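You operate a simulated robot arm through the tools that you are given. There is no shell and no other tool. Be economical: measure what you need, move in short steps, check, and stop when the job is done.

You run a simulated two-armed robot. Do the job below in one go: nothing can be reset, and whatever is moved stays where it is left.

## Task
Put the steel cube marked "J7" from the top of the green belt on top of the grey round flange there and the steel cube labelled "P5" in the green crate there. Take the yellow tin and put it on the bottom shelf of the steel rack. Take the blue gauge and leave it on the ledge by the grate. Take the brass square flange on the long bench and put it away on the top of the blue bench. Put the grey heat sink on the long bench away on the top of the beige bench. Push the middle tank door shut. Open the bin lid. Do these in any order. Set down upright: yellow tin.

The check looks at the end state, three seconds after you hand in, the way a careful person would. Anything else that was tipped, shoved, dropped, spilled or broken makes it a failure. A push-on lid holds only when it is set on centred and level and pressed home; a screw cap is set on level and turned clockwise until tight.

## Robot
Two 7-joint arms with two-finger parallel grippers on one trunk, on a base that drives. Base frame: it is fixed to the floor where the robot stands at the start and does not move with it; the origin is under the middle of the robot, x ahead of it, y to its left, z up. Units: mm, rad, N and s.
The left shoulder is at the start at [70, 177, 1170], the right one opposite. With the tool pointing down near the work surface each hand reaches from about 280 to 720 mm from the robot's upright axis, wherever it stands, measured 20 degrees to its own side. Places, roughly: bin lid [4800, -2700, 1000]; blue gauge (7x7x2 cm) [200, -6000, 900]; bottom shelf of the steel rack [5700, -5000, 300]; brass square flange (7x7x4 cm) [200, -6200, 900]; green crate (23x13x8 cm) [800, 200, 1000]; grey heat sink (7x5x3 cm) [-200, -4800, 900]; grey round flange (7x7x3 cm) [700, 500, 1000]; ledge by the grate (15x33 cm) [2380, -3700, 860]; middle tank door [2800, -4100, 500]; steel cube [750, 0, 1000]; top of the beige bench [6700, -1600, 800]; top of the blue bench [5800, 1400, 700]; yellow tin [5500, -5000, 1500]. Payload 3.43 kg a hand.
The TCP of each hand is the grasp point between the finger pads, 30 mm short of the fingertips. In the tool frame z runs along the fingers and y along their closing line. Largest opening 94 mm; finger width 28, thickness 10; the body of the gripper, 50 by 96 mm, starts 55 mm behind the TCP.
Orientation is that of the tool frame in the base frame, as a unit quaternion [x, y, z, w]. With the fingers straight down and closing along the base's y, the tool's x points along the base's -x, its y along +y and its z along -z.

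## Interface
- The arms move only by the tool arm_command. It takes "left_increments", "right_increments" or both (then of equal length, played together; a hand with none holds still); each is a list of rows, each an object of numbers (a shift or turn left out is 0, a gripper value left out holds the last): "x", "y", "z": the shift along the tool's x, y, z in units of 40 mm (1.0 is 40 mm); "wx", "wy", "wz": the turn, a rotation vector about the tool's x, y, z in units of 5 degrees (1.0 is 5 degrees); "grip": the gripper command, from -1 (fully open) to 1 (shut), values between in proportion. In form: [{"x": .., "y": .., "z": .., "wx": .., "wy": .., "wz": .., "grip": ..}, ...]. A call has 1 to 10 rows; each row shifts and turns the commanded pose from where the row before left it, along the tool's axes as they then stand. A call with a number of a shift or a turn outside -1 to 1 is refused whole. Rows are played at 5 a second. More than 50 mm and 0.15 rad between two rows, or a gripper value outside its range, and nothing of the call is played. A pose out of reach is approached as far as the arm can. The call stops where the force on the tool passes 40 N (or 10 N more than at its start, if that is more) or the arm is blocked; 0.2 s more then pass. The fingers move at their own pace (about 153 mm/s each) and stop on an object; they squeeze with about 24 N. The grip force told is the motor's: it shows also when the fingers shut on nothing. Time passes only in rows, and 0.2 s behind the last, so rows that do not move let the fingers close. It gives the time, the measured TCP pose, the force on the tool (base axes), the opening and the grip force at its end, in the units of the frame above (readings bear some noise), with the torque about the TCP (base axes, N m) and any sound that the robot's microphone picked up.
- Cameras (640 x 400 px; columns grow to the right, rows downward): "scene" is now at [128, 45.9, 1490.9]; the picture's right is [0.45, -0.89, 0.00], its down [-0.54, -0.27, -0.79] and it looks along [0.71, 0.35, -0.61] (base axes); focal length 288 px, centre (320, 200). "left" rides on the left gripper at [76, -14, -102] in its tool frame; the picture's right is [0.18, 0.98, 0.00], its down [-0.75, 0.14, -0.64] and it looks along [-0.63, 0.12, 0.77] (tool axes); focal length 243 px, centre (320, 200). "right" rides on the right gripper at [76, 14, -103] in its tool frame; the picture's right is [-0.18, 0.98, 0.00], its down [-0.75, -0.14, -0.64] and it looks along [-0.63, -0.12, 0.77] (tool axes); focal length 243 px, centre (320, 200). There is no depth. A picture from a camera that has moved, and an enlarged one, comes with that camera's place and axes in the base frame and with its lens. The place of the scene camera against the robot may be out by one fixed shift of up to 12 mm in any direction.
- get_image(camera): a new picture of that camera. No time passes.
- raise_lower(by): slides the trunk up (or, below 0, down) by that many mm; the arms and the scene camera ride with it, the base frame stays. It gives what a move gives, with no picture.
- steer(legs): drives the robot by 1 to 6 legs, each [ahead, turn to the left] in mm and rad, along the robot's own axes; the way and the turn of a leg run together, so that a leg with both is an arc; at most 1500 mm and 3.142 rad a leg. The arms and the cameras ride along, it lands a little off, and it stops where it bumps. It gives what a move gives.
- turn_head(pan, tilt): turns the head with the scene camera to pan (to the left, within 1.501 rad either way) and tilt (down, from -0.506 to 1.204), counted from straight ahead of the robot. It gives what a move gives.
- zoom(camera, box): a new picture of the part [left, top, right, bottom] of that camera's present view, enlarged. No time passes.
- close_job(): hands the job in; it is judged then, once.

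Work in short steps. Places have to be worked out from the pictures, the camera data and where the tool is seen: move nearer, look again, correct. Check each grasp and each placing, and mend what went wrong. You have 207 turns and 194 pictures in all, those below and enlarged ones among them. Open the grippers and draw the arms clear of the work before you hand the job in, unless the task says otherwise; then end with one line.

The tools are called after ">>>" as a command line: name --argument value ..., lists and objects as JSON in quotes. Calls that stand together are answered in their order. arm_command: Moves the arms, as the interface text tells. Its arguments: {"type":"object","properties":{"left_increments":{"type":"array"},"right_increments":{"type":"array"}},"required":[]} The other tools are called the same way: raise_lower (by) slides the trunk up or down; steer (legs) drives the base; turn_head (pan, tilt) turns the head that bears the scene camera; get_image (camera) takes a picture; zoom (camera, box) takes an enlarged picture of a part of a camera's view; close_job () hands the job in.

At the start:

```text
t: 0.0
left_tool_pos: [436.2, 391.2, 1193.8]
left_ee_rot: [0.0, 1.0, 0.0, 0.0]
left_force: [-0.9, 0.7, 0.1]
left_ft_torque: [0.03, -0.07, 0.03]
left_opening: 94.1
left_finger_force: 0.0
right_tool_pos: [486.6, -47.7, 1254.1]
right_ee_rot: [0.0, 1.0, 0.001, 0.001]
right_force: [-0.3, -0.9, -0.7]
right_ft_torque: [0.01, -0.01, -0.01]
right_opening: 93.9
right_finger_force: 0.1
trunk travel left (down, up): [-750.0, 90.0]
robot x, y, heading: [-3.8, -0.1, -0.0]
head pan, tilt: [0.464, 0.654]
```

scene: 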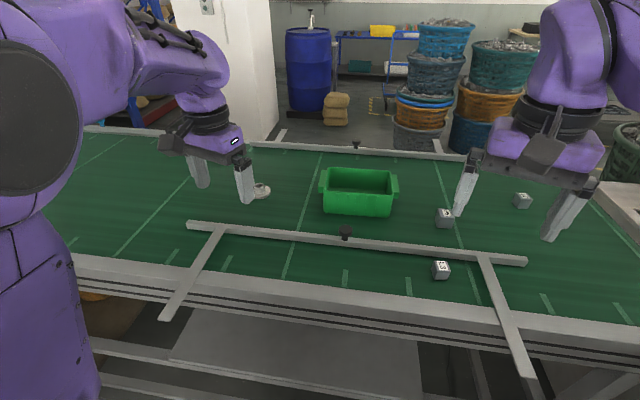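
right: 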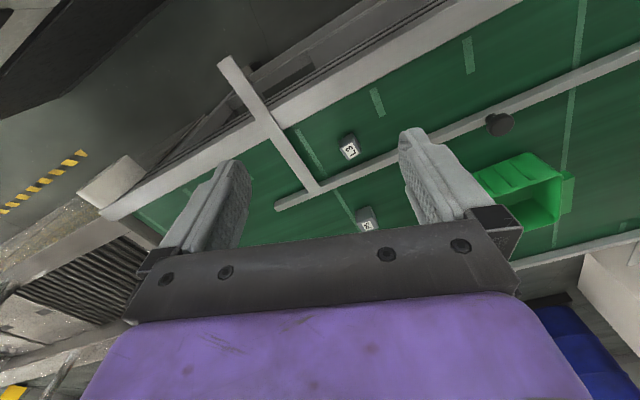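
left: 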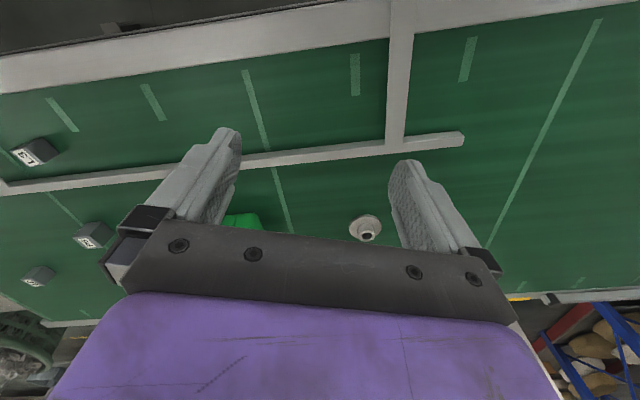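

There are three cubes on the belt, and I need to read their marks. I zoom in on them.

>>> zoom --camera "scene" --box '[400, 170, 560, 290]'

>>> zoom --camera "right" --box '[320, 120, 400, 240]'

>>> zoom --camera "left" --box '[0, 130, 120, 300]'

```text
3.33 times, centred on (480, 230) of scene
camera zoom: at [128.0, 45.9, 1490.9], right [0.45, -0.89, 0.0], down [-0.54, -0.27, -0.79], along [0.71, 0.35, -0.61], focal length 960 px, centre (-213, 100)
```

zoom: 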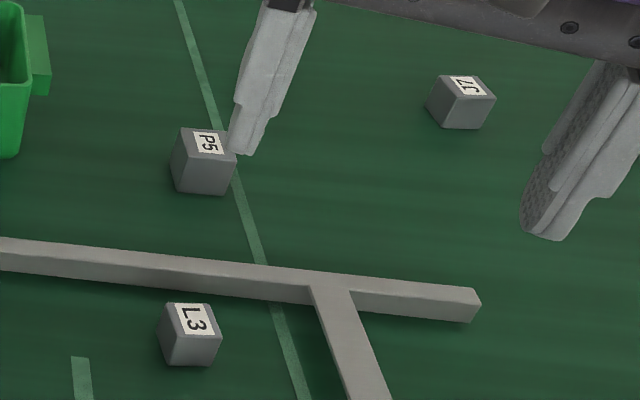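

```text
3.33 times, centred on (360, 180) of right
camera zoom: at [412.0, -32.5, 1357.2], right [0.18, 0.98, 0.0], down [0.75, -0.14, 0.64], along [0.63, -0.12, -0.77], focal length 809 px, centre (187, 267)
```

zoom: 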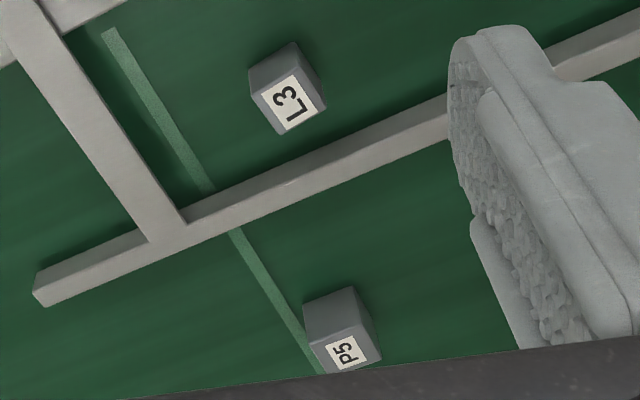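

```text
2.35 times, centred on (60, 215) of left
camera zoom: at [361.5, 377.9, 1296.4], right [-0.18, 0.98, 0.0], down [0.75, 0.14, 0.64], along [0.63, 0.12, -0.77], focal length 571 px, centre (932, 165)
```

zoom: 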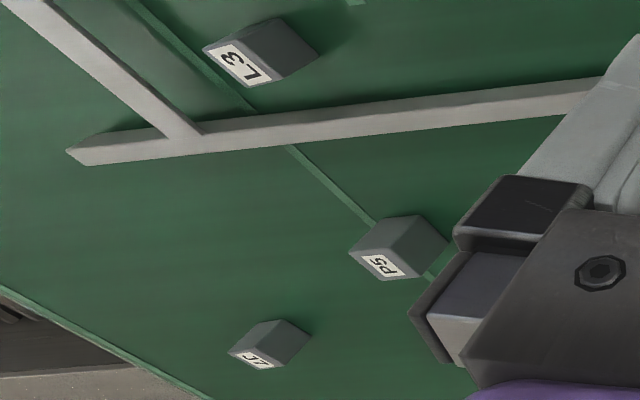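

By triangulation the P5 top is near [820,-3,973], J7 near [1010,-200,973] and the round flange near [690,530,960]. All are a bit far, so I look down to see how close the base can get to the table.

>>> turn_head --pan 0.0 --tilt 1.1

>>> get_image --camera "scene"

>>> turn_head --pan -0.9 --tilt 0.4

>>> get_image --camera "scene"

```text
t: 0.9
left_tool_pos: [438.2, 390.6, 1195.2]
left_ee_rot: [0.0, 1.0, 0.001, 0.0]
left_force: [-0.6, 0.5, 0.5]
left_ft_torque: [-0.04, -0.02, 0.02]
left_opening: 94.0
left_finger_force: 0.0
right_tool_pos: [486.6, -45.6, 1255.6]
right_ee_rot: [0.001, 1.0, 0.0, 0.0]
right_force: [0.5, -0.1, 0.1]
right_ft_torque: [0.03, -0.02, -0.01]
right_opening: 94.0
right_finger_force: 0.1
trunk travel left (down, up): [-750.0, 90.0]
robot x, y, heading: [-1.8, -1.1, 0.004]
head pan, tilt: [0.0, 1.1]
```

```text
187 pictures are left
camera scene: at [113.7, 7.2, 1457.1], right [0.0, -1.0, 0.0], down [-0.89, 0.0, -0.45], along [0.45, 0.0, -0.89], focal length 288 px, centre (320, 200)
```

scene: 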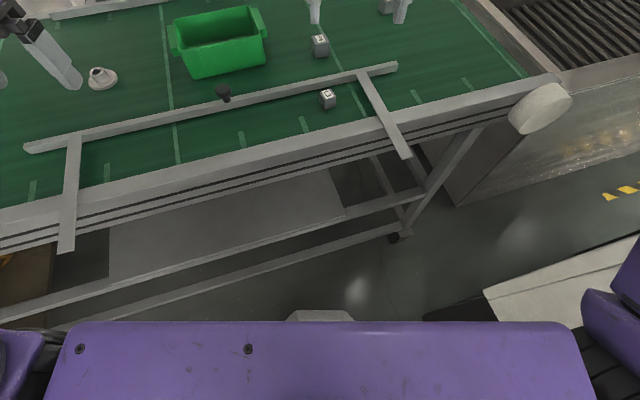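

```text
t: 2.1
left_tool_pos: [437.1, 391.4, 1192.5]
left_ee_rot: [0.0, 1.0, 0.001, 0.0]
left_force: [0.1, -0.9, 0.8]
left_ft_torque: [-0.02, -0.03, 0.01]
left_opening: 93.8
left_finger_force: 0.0
right_tool_pos: [486.5, -45.7, 1253.8]
right_ee_rot: [0.0, 1.0, 0.0, 0.0]
right_force: [0.0, 0.5, 0.4]
right_ft_torque: [0.0, -0.02, -0.01]
right_opening: 94.2
right_finger_force: 0.1
trunk travel left (down, up): [-750.0, 90.0]
robot x, y, heading: [0.4, -2.6, -0.001]
head pan, tilt: [-0.901, 0.4]
```

```text
186 pictures are left
camera scene: at [108.2, -65.4, 1513.9], right [-0.78, -0.62, 0.0], down [-0.24, 0.31, -0.92], along [0.57, -0.72, -0.39], focal length 288 px, centre (320, 200)
```

scene: 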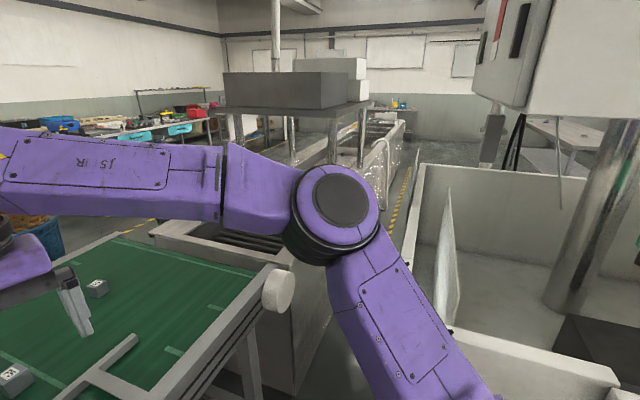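

The table edge runs about 16.5° rotated, with its normal at heading +0.29, and the base has roughly 200 mm of room to advance. I turn right, shift along the table, square up to it and advance.

>>> steer --legs '[[0, -0.9], [260, 0], [0, 1.19]]'

>>> turn_head --pan 0 --tilt 1.0

>>> get_image --camera "scene"

```text
t: 8.8
left_tool_pos: [523.9, 235.8, 1193.1]
left_ee_rot: [-0.056, 0.998, 0.002, -0.001]
left_force: [0.5, -1.5, -1.1]
left_ft_torque: [0.02, 0.03, -0.02]
left_opening: 93.9
left_finger_force: 0.1
right_tool_pos: [626.2, -198.0, 1257.8]
right_ee_rot: [-0.038, 0.999, 0.002, 0.011]
right_force: [-2.2, 0.8, 1.3]
right_ft_torque: [-0.08, -0.15, 0.02]
right_opening: 93.9
right_finger_force: 0.1
trunk travel left (down, up): [-750.0, 90.0]
robot x, y, heading: [132.2, -194.5, 0.003]
head pan, tilt: [-0.901, 0.4]
stopped in leg 3: the robot was blocked; the commanded pose is now the measured one
```

```text
t: 10.0
left_tool_pos: [523.8, 235.2, 1195.2]
left_ee_rot: [-0.056, 0.998, 0.001, -0.001]
left_force: [-0.6, -0.3, -0.2]
left_ft_torque: [-0.02, -0.01, 0.0]
left_opening: 93.8
left_finger_force: 0.0
right_tool_pos: [627.0, -196.5, 1256.7]
right_ee_rot: [-0.038, 0.999, 0.003, 0.007]
right_force: [0.1, -0.2, 0.8]
right_ft_torque: [0.0, -0.01, 0.0]
right_opening: 94.0
right_finger_force: 0.1
trunk travel left (down, up): [-750.0, 90.0]
robot x, y, heading: [133.2, -197.0, 0.003]
head pan, tilt: [0.0, 1.0]
```

```text
185 pictures are left
camera scene: at [254.7, -181.0, 1464.1], right [0.01, -1.0, 0.0], down [-0.84, -0.01, -0.54], along [0.54, 0.0, -0.84], focal length 288 px, centre (320, 200)
```

scene: 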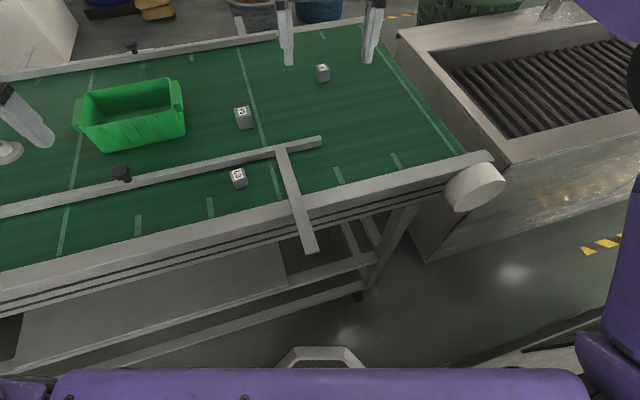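

The turn was blocked at heading 0, so I look to the right and left for what it touched.

>>> turn_head --pan -1.3 --tilt 0.9

>>> get_image --camera "scene"

>>> turn_head --pan 1.3 --tilt 0.9

>>> get_image --camera "scene"

```text
t: 11.5
left_tool_pos: [524.1, 234.9, 1194.1]
left_ee_rot: [-0.056, 0.998, 0.001, -0.001]
left_force: [0.2, 0.5, 0.3]
left_ft_torque: [0.0, -0.01, -0.03]
left_opening: 93.9
left_finger_force: 0.0
right_tool_pos: [627.1, -196.8, 1255.8]
right_ee_rot: [-0.038, 0.999, 0.004, 0.007]
right_force: [0.3, 0.3, -0.3]
right_ft_torque: [0.0, 0.01, 0.0]
right_opening: 94.2
right_finger_force: 0.0
trunk travel left (down, up): [-750.0, 90.0]
robot x, y, heading: [132.1, -194.5, 0.01]
head pan, tilt: [-1.3, 0.901]
```

```text
184 pictures are left
camera scene: at [205.8, -254.0, 1471.7], right [-0.96, -0.28, 0.0], down [-0.22, 0.75, -0.62], along [0.17, -0.6, -0.78], focal length 288 px, centre (320, 200)
```

scene: 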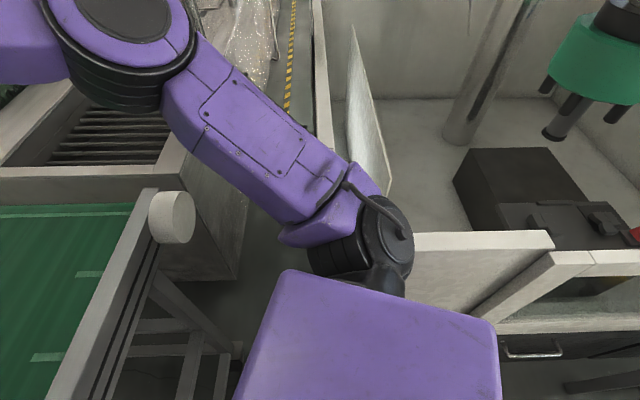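

```text
t: 13.8
left_tool_pos: [524.4, 235.6, 1193.3]
left_ee_rot: [-0.056, 0.998, 0.002, 0.0]
left_force: [0.1, 0.8, -0.7]
left_ft_torque: [-0.01, 0.0, 0.01]
left_opening: 93.9
left_finger_force: 0.0
right_tool_pos: [626.8, -196.4, 1256.0]
right_ee_rot: [-0.038, 0.999, 0.003, 0.008]
right_force: [-0.6, 0.7, -0.8]
right_ft_torque: [0.0, 0.0, -0.01]
right_opening: 94.0
right_finger_force: 0.0
trunk travel left (down, up): [-750.0, 90.0]
robot x, y, heading: [133.2, -192.4, 0.006]
head pan, tilt: [1.3, 0.901]
```

```text
183 pictures are left
camera scene: at [204.5, -108.3, 1470.8], right [0.97, -0.26, 0.0], down [-0.2, -0.76, -0.62], along [0.16, 0.6, -0.79], focal length 288 px, centre (320, 200)
```

scene: 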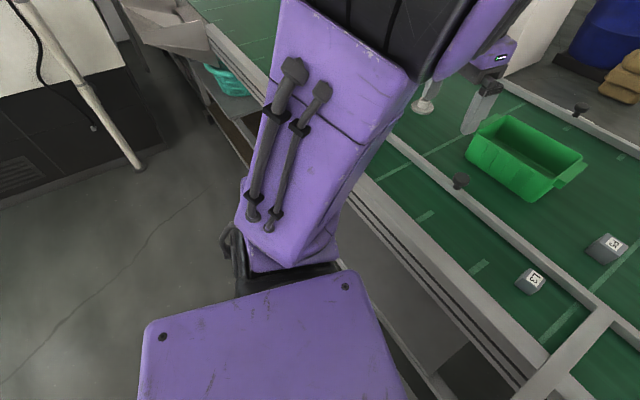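

The rear-right corner of the base probably touched the machine on the right. I try an arc forward and to the left instead.

>>> steer --legs '[[60, 0.05], [90, 0.24]]'

```text
t: 15.1
left_tool_pos: [536.4, 250.6, 1197.7]
left_ee_rot: [-0.079, 0.997, 0.004, 0.004]
left_force: [-0.9, -0.2, 0.9]
left_ft_torque: [-0.03, -0.03, 0.0]
left_opening: 93.9
left_finger_force: 0.1
right_tool_pos: [678.5, -185.2, 1245.2]
right_ee_rot: [-0.043, 0.998, 0.018, 0.04]
right_force: [-0.8, -0.7, 2.5]
right_ft_torque: [0.02, -0.02, 0.0]
right_opening: 94.2
right_finger_force: 0.1
trunk travel left (down, up): [-750.0, 90.0]
robot x, y, heading: [168.9, -188.5, -0.042]
head pan, tilt: [1.3, 0.901]
stopped in leg 2: the force on the tool passed its limit at 82 N (the readings are from after the stop); the commanded pose is now the measured one
```

A tool force tripped, so it is the right arm's elbow that touches the machine panel. I turn back a little and look.

>>> steer --legs '[[0, -0.15]]'

>>> turn_head --pan -1.5 --tilt 0.8

>>> get_image --camera "scene"

```text
t: 16.1
left_tool_pos: [602.8, 187.3, 1197.5]
left_ee_rot: [-0.003, 1.0, 0.005, 0.002]
left_force: [0.1, -0.6, -0.4]
left_ft_torque: [-0.04, 0.0, 0.0]
left_opening: 93.7
left_finger_force: 0.1
right_tool_pos: [678.1, -264.9, 1243.2]
right_ee_rot: [0.032, 0.999, 0.015, 0.039]
right_force: [-0.2, 0.3, -0.5]
right_ft_torque: [-0.02, -0.01, 0.0]
right_opening: 93.9
right_finger_force: 0.0
trunk travel left (down, up): [-750.0, 90.0]
robot x, y, heading: [171.7, -186.7, -0.198]
head pan, tilt: [1.3, 0.901]
```

```text
t: 18.6
left_tool_pos: [602.5, 187.6, 1199.0]
left_ee_rot: [-0.003, 1.0, 0.005, 0.002]
left_force: [0.2, -0.3, 0.6]
left_ft_torque: [0.02, -0.02, 0.03]
left_opening: 93.9
left_finger_force: 0.1
right_tool_pos: [677.6, -264.7, 1242.8]
right_ee_rot: [0.033, 0.999, 0.015, 0.038]
right_force: [0.5, -0.3, 0.0]
right_ft_torque: [0.01, 0.01, -0.03]
right_opening: 94.1
right_finger_force: 0.1
trunk travel left (down, up): [-750.0, 90.0]
robot x, y, heading: [171.3, -184.8, -0.196]
head pan, tilt: [-1.499, 0.799]
```

```text
182 pictures are left
camera scene: at [211.7, -265.2, 1479.3], right [-0.99, 0.12, 0.0], down [0.09, 0.71, -0.7], along [-0.09, -0.69, -0.71], focal length 288 px, centre (320, 200)
```

scene: 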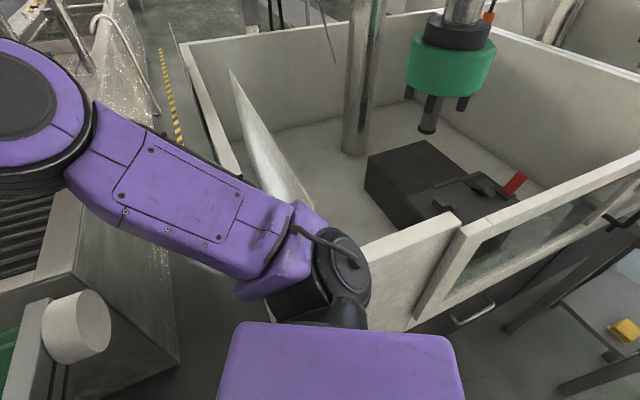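

The right shoulder nearly touches the machine enclosure at y≈-470, so I keep the robot further from it. I back off, take a diagonal heading forward, and square up at the end.

>>> steer --legs '[[-110, 0], [0, 0.35], [210, 0], [0, 0.14]]'

>>> turn_head --pan -0.3 --tilt 0.8

>>> get_image --camera "scene"

>>> get_image --camera "right"

```text
t: 22.3
left_tool_pos: [521.3, 359.5, 1200.7]
left_ee_rot: [-0.181, 0.983, 0.006, 0.002]
left_force: [-0.7, -0.3, -0.4]
left_ft_torque: [0.0, -0.05, 0.02]
left_opening: 93.8
left_finger_force: 0.0
right_tool_pos: [750.5, -40.6, 1242.9]
right_ee_rot: [-0.145, 0.988, 0.024, 0.037]
right_force: [-0.7, -0.4, 1.8]
right_ft_torque: [0.03, -0.01, 0.01]
right_opening: 93.9
right_finger_force: 0.0
trunk travel left (down, up): [-750.0, 90.0]
robot x, y, heading: [250.8, -138.1, 0.159]
head pan, tilt: [-1.499, 0.799]
stopped in leg 4: the robot was blocked; the commanded pose is now the measured one
```

```text
t: 23.7
left_tool_pos: [525.0, 359.0, 1199.2]
left_ee_rot: [-0.181, 0.983, 0.007, 0.002]
left_force: [0.6, 0.7, 0.6]
left_ft_torque: [-0.02, -0.01, 0.0]
left_opening: 94.3
left_finger_force: 0.2
right_tool_pos: [754.2, -38.7, 1242.1]
right_ee_rot: [-0.145, 0.988, 0.023, 0.036]
right_force: [-0.6, 0.7, -0.5]
right_ft_torque: [-0.01, -0.01, -0.05]
right_opening: 94.2
right_finger_force: 0.1
trunk travel left (down, up): [-750.0, 90.0]
robot x, y, heading: [250.3, -142.1, 0.164]
head pan, tilt: [-0.3, 0.799]
```

```text
181 pictures are left
camera scene: at [381.2, -136.2, 1478.8], right [-0.14, -0.99, 0.0], down [-0.71, 0.1, -0.7], along [0.69, -0.09, -0.72], focal length 288 px, centre (320, 200)
```

scene: 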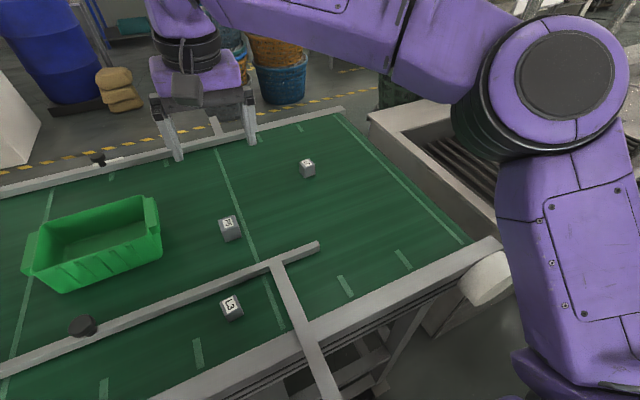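

```text
180 pictures are left
camera right: at [671.4, -54.3, 1339.1], right [-0.11, 0.99, 0.05], down [0.72, 0.04, 0.69], along [0.69, 0.11, -0.72], focal length 243 px, centre (320, 200)
```

right: 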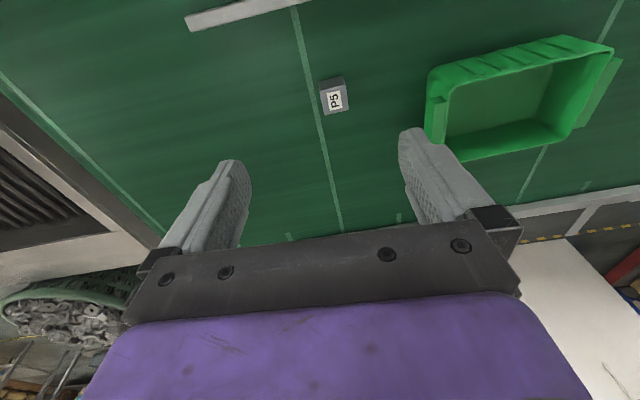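

I'm close enough: J7 lies about 750 mm ahead-right and P5 about 580 mm away. I zoom to judge the yaw of the cubes.

>>> zoom --camera "scene" --box '[190, 130, 350, 260]'

>>> zoom --camera "right" --box '[290, 60, 370, 130]'

```text
3.08 times, centred on (270, 195) of scene
camera zoom: at [381.2, -136.2, 1478.8], right [-0.14, -0.99, 0.0], down [-0.71, 0.1, -0.7], along [0.69, -0.09, -0.72], focal length 886 px, centre (474, 215)
```

zoom: 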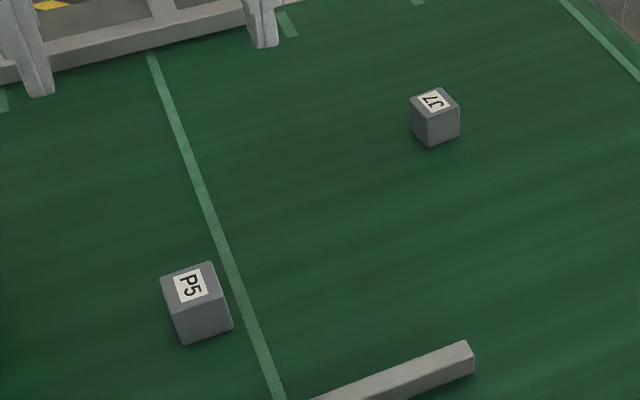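

```text
5.71 times, centred on (330, 95) of right
camera zoom: at [671.4, -54.3, 1339.1], right [-0.11, 0.99, 0.05], down [0.72, 0.04, 0.69], along [0.69, 0.11, -0.72], focal length 1386 px, centre (263, 800)
```

zoom: 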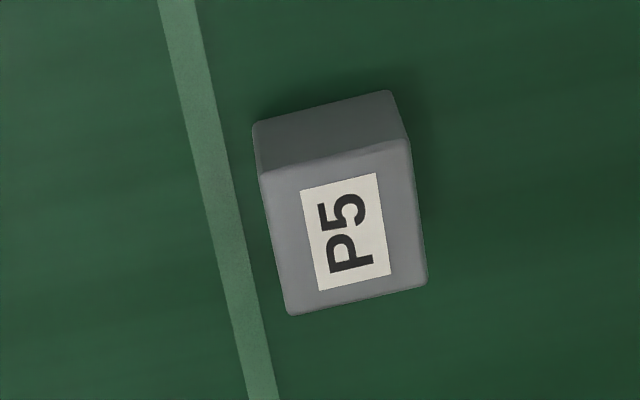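

P5 sits at about (813,1) and J7 at about (1000,-194), both with yaw ≈0.30 and edges of about 39 mm. I level the right hand, move it out towards J7 and then look from the hand.

>>> arm_command --right_increments '[{"wx": 0.4, "wy": 0.9, "wz": -0.09}, {"x": -0.79, "y": -0.9}, {"x": -0.79, "y": -0.9}, {"x": -0.79, "y": -0.9}, {"x": -0.79, "y": -0.9}, {"x": -0.79, "y": -0.9}, {"x": -0.3, "y": -0.9}, {"z": 0.3}]'

>>> get_image --camera "right"

```text
t: 25.5
left_tool_pos: [525.0, 359.0, 1199.4]
left_ee_rot: [-0.181, 0.983, 0.008, 0.002]
left_force: [0.0, -0.2, 0.2]
left_ft_torque: [0.01, 0.03, 0.01]
left_opening: 94.3
left_finger_force: 0.0
right_tool_pos: [758.9, -47.5, 1231.1]
right_ee_rot: [-0.144, 0.989, 0.023, 0.036]
right_force: [-0.1, -0.3, -0.1]
right_ft_torque: [0.01, 0.02, 0.02]
right_opening: 94.2
right_finger_force: 0.1
right hand out of reach, approached as far as the arm can: row 1, 2, 3, 4, 5, 6, 7
trunk travel left (down, up): [-750.0, 90.0]
robot x, y, heading: [249.4, -142.6, 0.162]
head pan, tilt: [-0.3, 0.799]
```

```text
177 pictures are left
camera right: at [677.8, -61.9, 1327.6], right [-0.11, 0.99, 0.05], down [0.72, 0.04, 0.69], along [0.69, 0.11, -0.72], focal length 243 px, centre (320, 200)
```

right: 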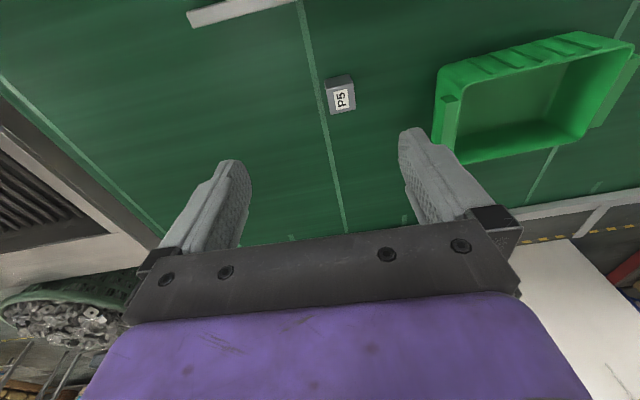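

The hand is out of reach at this height because the wrist is above the shoulder. I lower it first, level it, then reach out.

>>> arm_command --right_increments '[{"z": 1}, {"z": 1}, {"z": 1}, {"wx": 0.4, "wy": 0.9, "wz": -0.09}, {"x": -0.75, "y": -0.9}, {"x": -0.75, "y": -0.9}, {"x": -0.75, "y": -0.9}]'

>>> get_image --camera "right"

```text
t: 27.1
left_tool_pos: [524.1, 358.4, 1199.1]
left_ee_rot: [-0.18, 0.984, 0.006, 0.001]
left_force: [-0.4, -0.7, 0.8]
left_ft_torque: [-0.01, 0.01, 0.0]
left_opening: 94.1
left_finger_force: 0.1
right_tool_pos: [816.2, -71.5, 1112.1]
right_ee_rot: [-0.15, 0.989, 0.0, 0.0]
right_force: [0.4, -0.1, -0.1]
right_ft_torque: [0.0, 0.03, -0.01]
right_opening: 93.9
right_finger_force: 0.1
right hand out of reach, approached as far as the arm can: row 6, 7
trunk travel left (down, up): [-750.0, 90.0]
robot x, y, heading: [248.8, -143.8, 0.165]
head pan, tilt: [-0.3, 0.799]
```

```text
176 pictures are left
camera right: at [739.7, -82.2, 1214.7], right [-0.11, 0.99, 0.0], down [0.76, 0.09, 0.64], along [0.64, 0.07, -0.77], focal length 243 px, centre (320, 200)
```

right: 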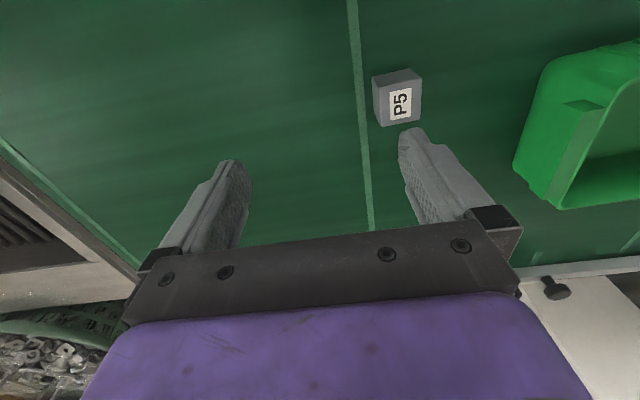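

I descend further to gain reach; the fingertips will stay above the cube tops. Then I extend towards J7.

>>> arm_command --right_increments '[{"z": 1}, {"z": 1}, {"x": -0.65, "y": -0.65}, {"x": -0.85, "y": -0.85}, {"x": -0.85, "y": -0.85}, {"x": -0.85, "y": -0.85}, {"x": -0.85, "y": -0.85}]'

>>> get_image --camera "right"

```text
t: 28.7
left_tool_pos: [524.6, 359.7, 1200.6]
left_ee_rot: [-0.18, 0.984, 0.007, 0.0]
left_force: [0.8, -0.2, -0.3]
left_ft_torque: [0.02, -0.02, 0.0]
left_opening: 93.7
left_finger_force: 0.0
right_tool_pos: [847.6, -88.7, 1032.8]
right_ee_rot: [-0.149, 0.989, 0.001, -0.001]
right_force: [-0.6, -0.2, 0.9]
right_ft_torque: [0.01, 0.02, 0.0]
right_opening: 93.9
right_finger_force: 0.1
right hand out of reach, approached as far as the arm can: row 4, 5, 6, 7
trunk travel left (down, up): [-750.0, 90.0]
robot x, y, heading: [250.7, -139.3, 0.163]
head pan, tilt: [-0.3, 0.799]
```

```text
175 pictures are left
camera right: at [770.9, -99.3, 1133.7], right [-0.11, 0.99, 0.0], down [0.76, 0.09, 0.64], along [0.64, 0.07, -0.77], focal length 243 px, centre (320, 200)
```

right: 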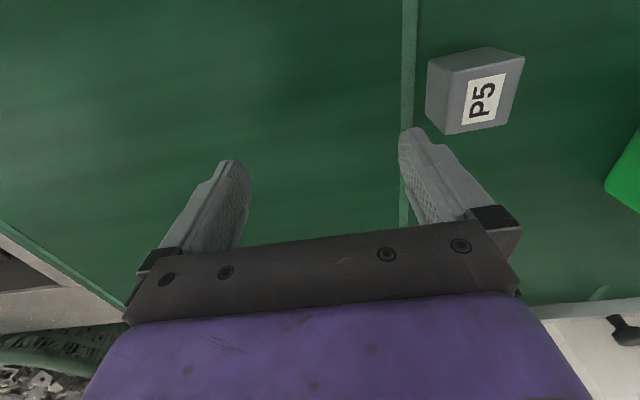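

The reach with the tool vertical ends at about 610 mm from the shoulder and J7 is about 660 away. I tilt the fingers 20° outward about the closing axis and extend.

>>> arm_command --right_increments '[{"wy": -1}, {"wy": -1}, {"wy": -1}, {"wy": -1}, {"x": -0.536, "y": -0.725, "z": 0.195}, {"x": -0.536, "y": -0.725, "z": 0.195}, {"x": -0.536, "y": -0.725, "z": 0.195}, {"x": -0.536, "y": -0.725, "z": 0.195}, {"x": -0.536, "y": -0.725, "z": 0.195}]'

>>> get_image --camera "right"

>>> get_image --camera "scene"

```text
t: 30.7
left_tool_pos: [526.1, 358.4, 1200.9]
left_ee_rot: [-0.181, 0.983, 0.007, 0.002]
left_force: [0.1, 0.0, 0.4]
left_ft_torque: [-0.02, -0.02, 0.03]
left_opening: 94.1
left_finger_force: 0.2
right_tool_pos: [958.3, -167.3, 1031.9]
right_ee_rot: [-0.146, 0.974, 0.026, 0.172]
right_force: [0.3, -0.1, 0.8]
right_ft_torque: [-0.01, -0.01, 0.0]
right_opening: 94.0
right_finger_force: 0.0
right hand out of reach, approached as far as the arm can: row 8, 9
trunk travel left (down, up): [-750.0, 90.0]
robot x, y, heading: [248.9, -141.7, 0.165]
head pan, tilt: [-0.3, 0.799]
```

```text
174 pictures are left
camera right: at [853.1, -185.9, 1102.2], right [-0.12, 0.99, 0.06], down [0.51, 0.01, 0.86], along [0.85, 0.14, -0.51], focal length 243 px, centre (320, 200)
```

right: 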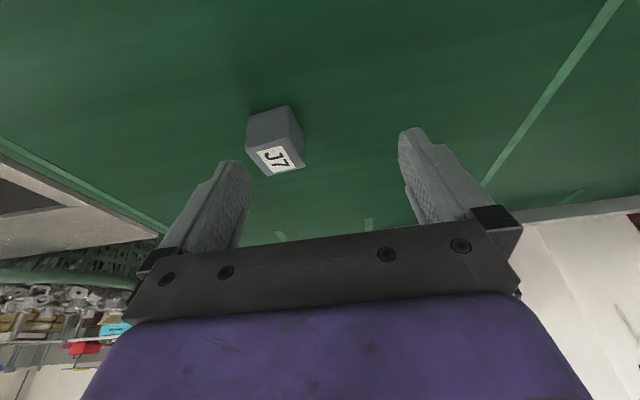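

```text
173 pictures are left
camera scene: at [380.2, -135.9, 1478.9], right [-0.14, -0.99, 0.0], down [-0.71, 0.1, -0.7], along [0.69, -0.09, -0.72], focal length 288 px, centre (320, 200)
```

scene: 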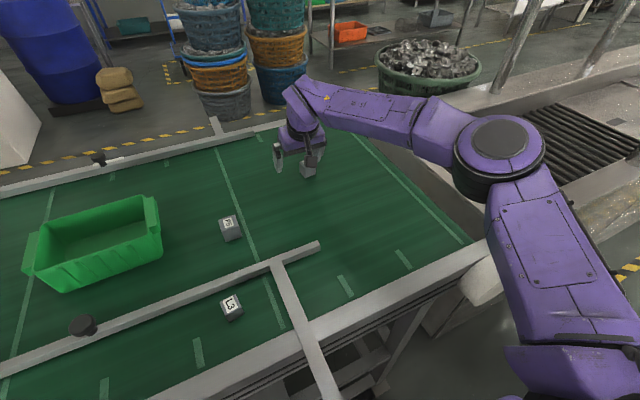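

From the hand, J7 is at (1004,-194), which agrees. I align sideways, descend along the cube and close.

>>> arm_command --right_increments '[{"x": 0.17, "z": 0.47}, {"y": -0.5}, {"y": -0.47}, {"x": -0.21, "z": 0.66}, {"x": -0.21, "z": 0.66}]'

>>> get_image --camera "right"

```text
t: 31.9
left_tool_pos: [525.0, 358.7, 1199.7]
left_ee_rot: [-0.181, 0.984, 0.007, 0.001]
left_force: [-0.1, -1.2, -0.2]
left_ft_torque: [0.01, -0.01, 0.01]
left_opening: 93.9
left_finger_force: 0.1
right_tool_pos: [967.2, -195.0, 1012.9]
right_ee_rot: [-0.147, 0.974, 0.027, 0.171]
right_force: [-0.5, -0.1, 0.4]
right_ft_torque: [-0.03, 0.0, 0.0]
right_opening: 94.0
right_finger_force: 0.1
right hand out of reach, approached as far as the arm can: row 3, 4, 5
trunk travel left (down, up): [-750.0, 90.0]
robot x, y, heading: [251.0, -139.8, 0.161]
head pan, tilt: [-0.3, 0.799]
```

```text
172 pictures are left
camera right: at [862.0, -214.3, 1082.8], right [-0.12, 0.99, 0.07], down [0.51, 0.01, 0.86], along [0.85, 0.14, -0.51], focal length 243 px, centre (320, 200)
```

right: 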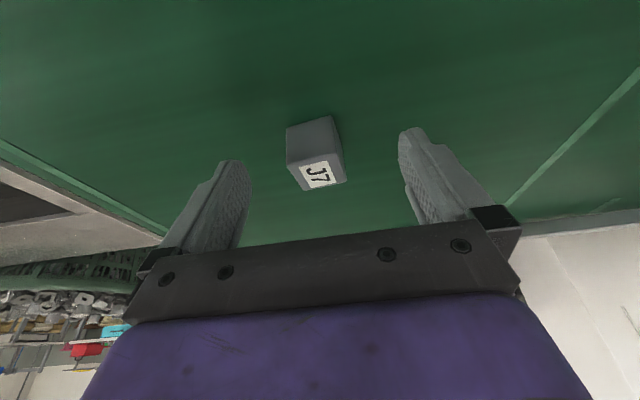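

That is still just at the limit, and the cube at about (998,-191) is centred between the fingers. I tilt 10° more and slide down along the fingers.

>>> arm_command --right_increments '[{"wy": -1}, {"wy": -1}, {"x": -0.05, "y": -0.1, "z": 0.45}, {"x": -0.05, "z": 0.45}, {"z": 0.45}]'

>>> get_image --camera "right"

```text
t: 33.2
left_tool_pos: [518.5, 358.1, 1202.3]
left_ee_rot: [-0.179, 0.984, 0.008, 0.004]
left_force: [0.0, 0.3, -0.7]
left_ft_torque: [-0.05, -0.02, 0.02]
left_opening: 94.1
left_finger_force: 0.0
right_tool_pos: [995.1, -191.7, 982.8]
right_ee_rot: [-0.14, 0.953, 0.041, 0.267]
right_force: [-19.4, -5.5, 28.9]
right_ft_torque: [-1.45, 0.16, -1.23]
right_opening: 92.4
right_finger_force: 0.0
trunk travel left (down, up): [-750.0, 90.0]
robot x, y, heading: [251.0, -137.0, 0.163]
head pan, tilt: [-0.3, 0.799]
stopped in row 5 (right hand): the force on the tool passed its limit at 51 N (the readings are from after the stop); the commanded pose is now the measured one
```

```text
171 pictures are left
camera right: at [878.4, -213.1, 1030.9], right [-0.13, 0.99, 0.1], down [0.34, -0.05, 0.94], along [0.93, 0.16, -0.33], focal length 243 px, centre (320, 200)
```

right: 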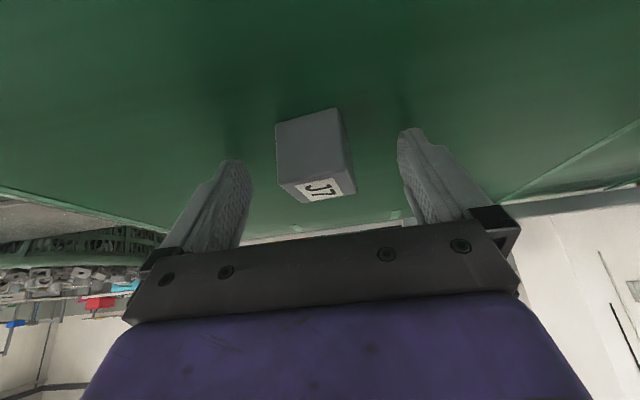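

The fingertips touched the belt at TCP z≈983, with the fingers straddling J7. I lift a few mm and close.

>>> arm_command --right_increments '[{"x": -0.05, "z": -0.09}, {"grip": 0.3}, {"grip": 1}, {"grip": 1}, {"grip": 1}]'

>>> get_image --camera "right"

```text
t: 34.5
left_tool_pos: [519.9, 355.6, 1202.9]
left_ee_rot: [-0.181, 0.983, 0.008, 0.003]
left_force: [0.0, -1.2, -0.6]
left_ft_torque: [0.01, -0.03, 0.01]
left_opening: 93.8
left_finger_force: 0.1
right_tool_pos: [996.7, -195.2, 982.7]
right_ee_rot: [-0.141, 0.953, 0.039, 0.265]
right_force: [0.9, -11.5, 31.4]
right_ft_torque: [-0.17, -0.31, -0.08]
right_opening: 38.1
right_finger_force: 23.4
trunk travel left (down, up): [-750.0, 90.0]
robot x, y, heading: [252.4, -145.2, 0.161]
head pan, tilt: [-0.3, 0.799]
```

```text
170 pictures are left
camera right: at [880.3, -215.9, 1031.1], right [-0.14, 0.99, 0.1], down [0.34, -0.05, 0.94], along [0.93, 0.16, -0.33], focal length 243 px, centre (320, 200)
```

right: 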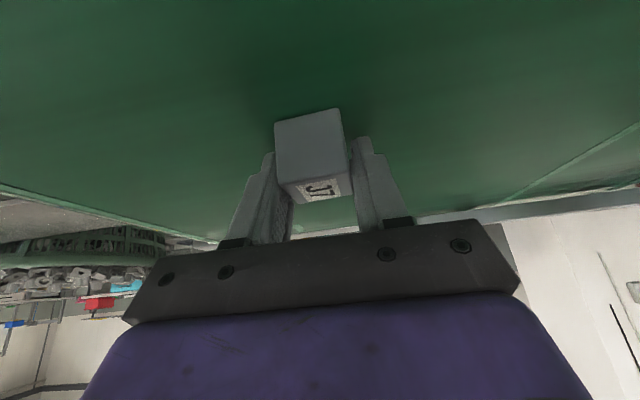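

J7 is gripped at 38 mm. I lift it, pull back and level the hand.

>>> arm_command --right_increments '[{"x": -0.4, "z": -0.7}, {"x": -0.4, "z": -0.7}, {"x": 0.85, "z": -0.5}, {"x": 0.85, "z": -0.5}, {"x": 0.85, "z": -0.5}, {"wy": 1}, {"wy": 1}, {"wy": 1}, {"wy": 1}]'

>>> arm_command --right_increments '[{"wy": 1}, {"wy": 1}]'

>>> get_image --camera "right"

>>> get_image --camera "scene"

```text
t: 36.5
left_tool_pos: [526.9, 359.5, 1199.4]
left_ee_rot: [-0.18, 0.984, 0.008, 0.001]
left_force: [-0.1, -0.9, -0.1]
left_ft_torque: [-0.01, -0.02, -0.01]
left_opening: 93.9
left_finger_force: 0.1
right_tool_pos: [886.4, -225.9, 1041.0]
right_ee_rot: [-0.147, 0.985, 0.014, 0.09]
right_force: [0.6, -0.1, -3.8]
right_ft_torque: [0.03, -0.02, 0.0]
right_opening: 38.4
right_finger_force: 23.9
trunk travel left (down, up): [-750.0, 90.0]
robot x, y, heading: [251.4, -139.4, 0.165]
head pan, tilt: [-0.3, 0.799]
```

```text
t: 37.0
left_tool_pos: [524.7, 357.8, 1199.2]
left_ee_rot: [-0.181, 0.984, 0.007, 0.001]
left_force: [0.4, 0.1, -0.3]
left_ft_torque: [0.01, 0.01, -0.02]
left_opening: 93.8
left_finger_force: 0.1
right_tool_pos: [885.1, -226.0, 1041.2]
right_ee_rot: [-0.147, 0.985, 0.014, 0.09]
right_force: [-0.2, 0.7, -2.9]
right_ft_torque: [-0.04, -0.01, -0.01]
right_opening: 38.1
right_finger_force: 24.0
right hand out of reach, approached as far as the arm can: row 1, 2
trunk travel left (down, up): [-750.0, 90.0]
robot x, y, heading: [249.6, -140.3, 0.162]
head pan, tilt: [-0.3, 0.799]
```

```text
169 pictures are left
camera right: at [793.2, -240.9, 1127.9], right [-0.11, 0.99, 0.04], down [0.64, 0.05, 0.77], along [0.76, 0.11, -0.64], focal length 243 px, centre (320, 200)
```

right: 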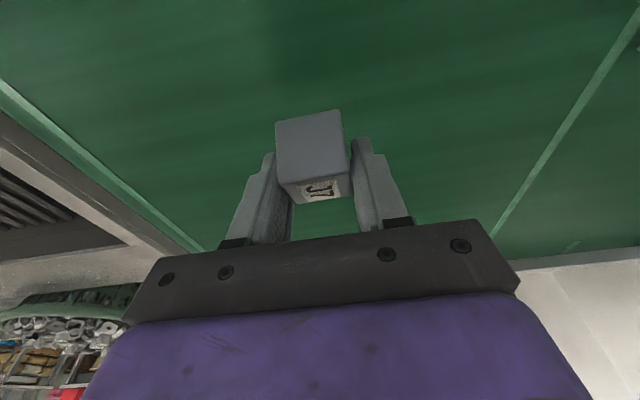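

```text
168 pictures are left
camera scene: at [381.4, -136.4, 1478.7], right [-0.14, -0.99, 0.0], down [-0.71, 0.1, -0.7], along [0.69, -0.1, -0.72], focal length 288 px, centre (320, 200)
```

scene: 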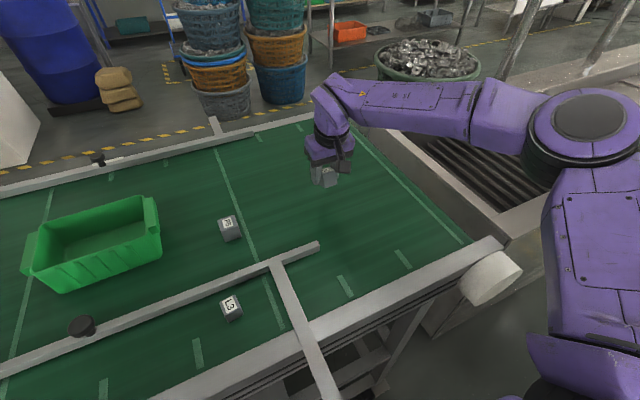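

J7 is held; the cube sits level when the tool is tilted 30°. Now the left hand goes down and across towards P5.

>>> arm_command --left_increments '[{"z": 1, "wz": 0.35}, {"z": 1, "wz": 0.35}, {"z": 1}, {"x": -0.4, "y": -1}, {"x": -0.4, "y": -1}, {"x": -0.4, "y": -1}, {"x": -0.4, "y": -1}, {"x": -0.4, "y": -1}, {"x": -0.4, "y": -1}, {"x": -0.4, "y": -1}]'

>>> get_image --camera "left"

```text
t: 39.2
left_tool_pos: [715.8, 123.7, 1077.4]
left_ee_rot: [-0.15, 0.989, 0.008, 0.001]
left_force: [0.7, 0.6, -0.2]
left_ft_torque: [0.01, 0.02, -0.05]
left_opening: 94.1
left_finger_force: 0.1
right_tool_pos: [885.3, -228.1, 1040.0]
right_ee_rot: [-0.147, 0.985, 0.015, 0.09]
right_force: [1.2, -0.2, -3.6]
right_ft_torque: [0.02, -0.02, 0.0]
right_opening: 38.1
right_finger_force: 23.6
trunk travel left (down, up): [-750.0, 90.0]
robot x, y, heading: [253.2, -141.1, 0.16]
head pan, tilt: [-0.3, 0.799]
```

```text
167 pictures are left
camera left: at [647.8, 87.0, 1179.5], right [-0.47, 0.88, 0.01], down [0.68, 0.35, 0.65], along [0.57, 0.31, -0.76], focal length 243 px, centre (320, 200)
```

left: 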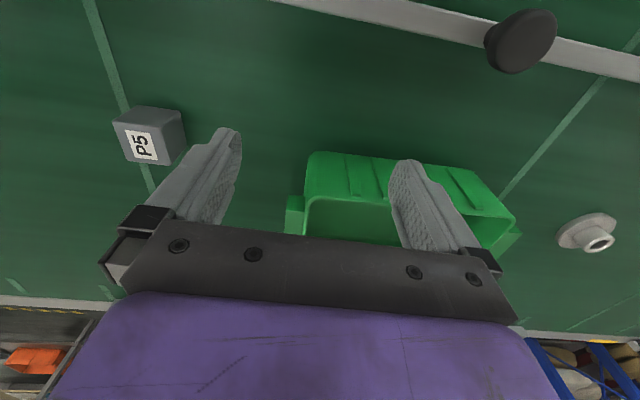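

P5 is at about (811,0). I move over it and look again before descending.

>>> arm_command --left_increments '[{"x": -0.34, "y": -0.92}, {"x": -0.34, "y": -0.92}, {"x": -0.34, "y": -0.92}, {"x": -0.34, "y": -0.92}, {"z": 0.7}]'

>>> get_image --camera "left"

```text
t: 40.5
left_tool_pos: [812.9, 2.0, 1047.1]
left_ee_rot: [-0.151, 0.989, 0.007, 0.0]
left_force: [-0.9, 0.0, -0.3]
left_ft_torque: [-0.03, -0.01, 0.01]
left_opening: 94.2
left_finger_force: 0.0
right_tool_pos: [885.4, -226.3, 1040.3]
right_ee_rot: [-0.146, 0.985, 0.014, 0.09]
right_force: [-0.4, -0.1, -2.0]
right_ft_torque: [0.0, -0.03, -0.01]
right_opening: 37.9
right_finger_force: 23.7
trunk travel left (down, up): [-750.0, 90.0]
robot x, y, heading: [250.7, -141.3, 0.162]
head pan, tilt: [-0.3, 0.799]
```

```text
166 pictures are left
camera left: at [744.5, -34.0, 1148.6], right [-0.47, 0.88, 0.01], down [0.68, 0.35, 0.65], along [0.57, 0.31, -0.76], focal length 243 px, centre (320, 200)
```

left: 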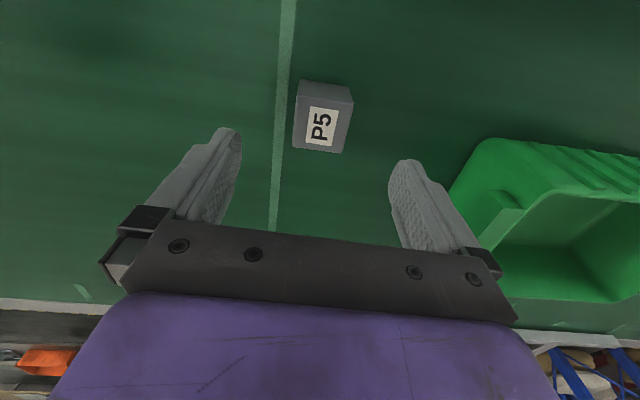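

P5 is centred between the fingers at about (810,3). I descend and grip.

>>> arm_command --left_increments '[{"z": 0.75, "x": 0.05}, {"z": 0.75}, {"z": 0.2}, {"grip": 0.3}, {"grip": 1}, {"grip": 1}, {"grip": 1}]'

>>> get_image --camera "left"

```text
t: 42.0
left_tool_pos: [808.9, -0.8, 980.0]
left_ee_rot: [-0.151, 0.989, 0.008, 0.004]
left_force: [4.1, -13.1, 22.9]
left_ft_torque: [-1.27, -0.09, 0.16]
left_opening: 42.3
left_finger_force: 23.9
right_tool_pos: [883.1, -229.1, 1042.2]
right_ee_rot: [-0.146, 0.985, 0.017, 0.092]
right_force: [0.4, -0.2, -2.9]
right_ft_torque: [0.01, -0.01, 0.04]
right_opening: 38.1
right_finger_force: 24.5
trunk travel left (down, up): [-750.0, 90.0]
robot x, y, heading: [251.5, -136.6, 0.163]
head pan, tilt: [-0.3, 0.799]
```

```text
165 pictures are left
camera left: at [739.7, -37.1, 1081.8], right [-0.47, 0.88, 0.01], down [0.68, 0.35, 0.65], along [0.57, 0.31, -0.76], focal length 243 px, centre (320, 200)
```

left: 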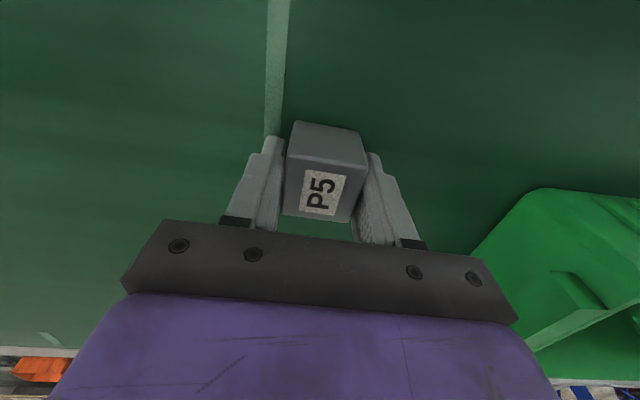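

P5 is held, and the readings put the belt top at z≈950. I lift it and move over the crate at about (783,250).

>>> arm_command --left_increments '[{"z": -1}, {"z": -1}, {"z": -0.8}, {"x": -0.15, "y": 1}, {"x": -0.2, "y": 1}, {"x": -0.2, "y": 1}, {"x": -0.2, "y": 1}, {"x": -0.2, "y": 1}, {"x": -0.2, "y": 1}]'

>>> get_image --camera "left"

>>> get_image --camera "scene"

```text
t: 44.0
left_tool_pos: [780.2, 244.7, 1095.8]
left_ee_rot: [-0.149, 0.989, 0.007, 0.001]
left_force: [0.2, 1.0, -3.6]
left_ft_torque: [0.01, -0.04, -0.02]
left_opening: 42.7
left_finger_force: 23.4
right_tool_pos: [887.1, -224.8, 1042.2]
right_ee_rot: [-0.147, 0.985, 0.015, 0.09]
right_force: [0.5, 0.9, -1.6]
right_ft_torque: [-0.01, -0.01, 0.0]
right_opening: 38.0
right_finger_force: 23.8
trunk travel left (down, up): [-750.0, 90.0]
robot x, y, heading: [251.6, -138.1, 0.158]
head pan, tilt: [-0.3, 0.799]
```

```text
164 pictures are left
camera left: at [711.6, 207.3, 1196.1], right [-0.47, 0.88, 0.01], down [0.68, 0.35, 0.65], along [0.57, 0.31, -0.76], focal length 243 px, centre (320, 200)
```

left: 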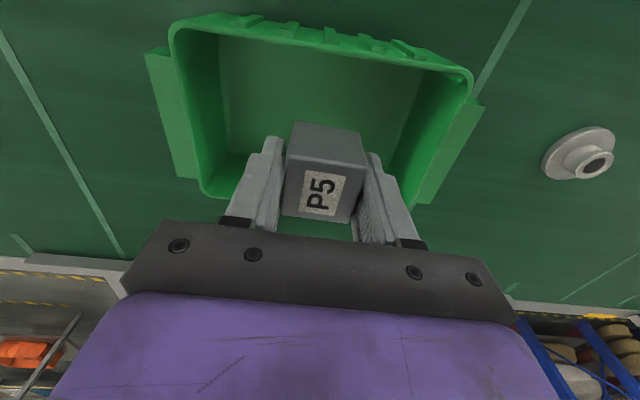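

```text
163 pictures are left
camera scene: at [381.7, -134.1, 1478.7], right [-0.14, -0.99, 0.0], down [-0.71, 0.1, -0.7], along [0.69, -0.1, -0.72], focal length 288 px, centre (320, 200)
```

scene: 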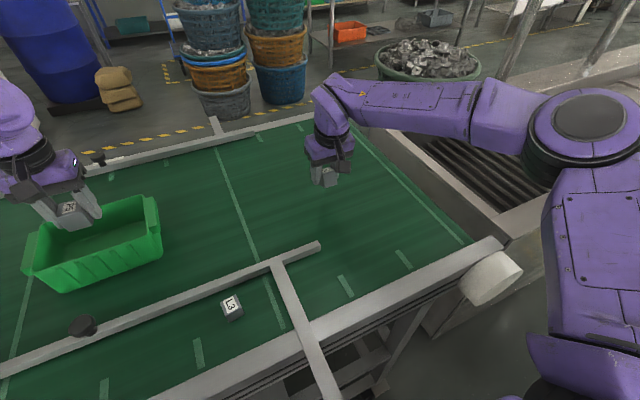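

The crate centre works out as about (785,248), so P5 is right above it. I lower it inside, release and rise.

>>> arm_command --left_increments '[{"z": 0.8}, {"z": 0.8}, {"z": 0.8}, {"z": 0.15}, {"z": 0.15}, {"z": 0.1}]'

```text
t: 45.5
left_tool_pos: [781.7, 246.6, 986.1]
left_ee_rot: [-0.15, 0.989, 0.007, 0.005]
left_force: [2.0, 4.2, 21.4]
left_ft_torque: [-0.54, 0.19, -0.04]
left_opening: 42.0
left_finger_force: 23.7
right_tool_pos: [883.2, -226.7, 1042.4]
right_ee_rot: [-0.148, 0.985, 0.016, 0.092]
right_force: [0.8, -0.3, -3.1]
right_ft_torque: [-0.02, -0.02, -0.01]
right_opening: 38.1
right_finger_force: 24.1
trunk travel left (down, up): [-750.0, 90.0]
robot x, y, heading: [247.2, -137.5, 0.166]
head pan, tilt: [-0.3, 0.799]
```

The cube rests on the crate floor (21 N up). I ease off slightly, open and retreat upward.

>>> arm_command --left_increments '[{"z": -0.05}, {"grip": 0.0}, {"grip": -0.2}, {"z": -0.8}, {"z": -1}, {"z": -1}]'

>>> get_image --camera "left"

```text
t: 46.9
left_tool_pos: [781.7, 243.4, 1095.2]
left_ee_rot: [-0.149, 0.989, 0.007, 0.0]
left_force: [0.3, 0.8, 0.2]
left_ft_torque: [0.02, -0.05, 0.01]
left_opening: 56.3
left_finger_force: 0.1
right_tool_pos: [884.1, -226.5, 1040.9]
right_ee_rot: [-0.146, 0.985, 0.015, 0.09]
right_force: [-0.2, -0.4, -2.5]
right_ft_torque: [0.02, -0.01, 0.01]
right_opening: 37.9
right_finger_force: 24.1
trunk travel left (down, up): [-750.0, 90.0]
robot x, y, heading: [250.1, -141.9, 0.167]
head pan, tilt: [-0.3, 0.799]
```

```text
162 pictures are left
camera left: at [713.9, 207.2, 1197.1], right [-0.47, 0.88, 0.01], down [0.68, 0.35, 0.65], along [0.57, 0.31, -0.76], focal length 243 px, centre (320, 200)
```

left: 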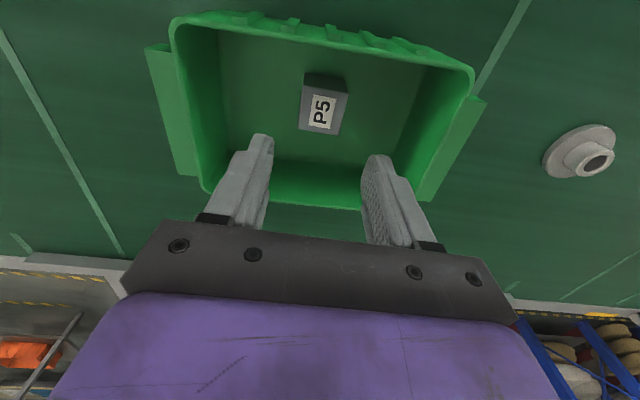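

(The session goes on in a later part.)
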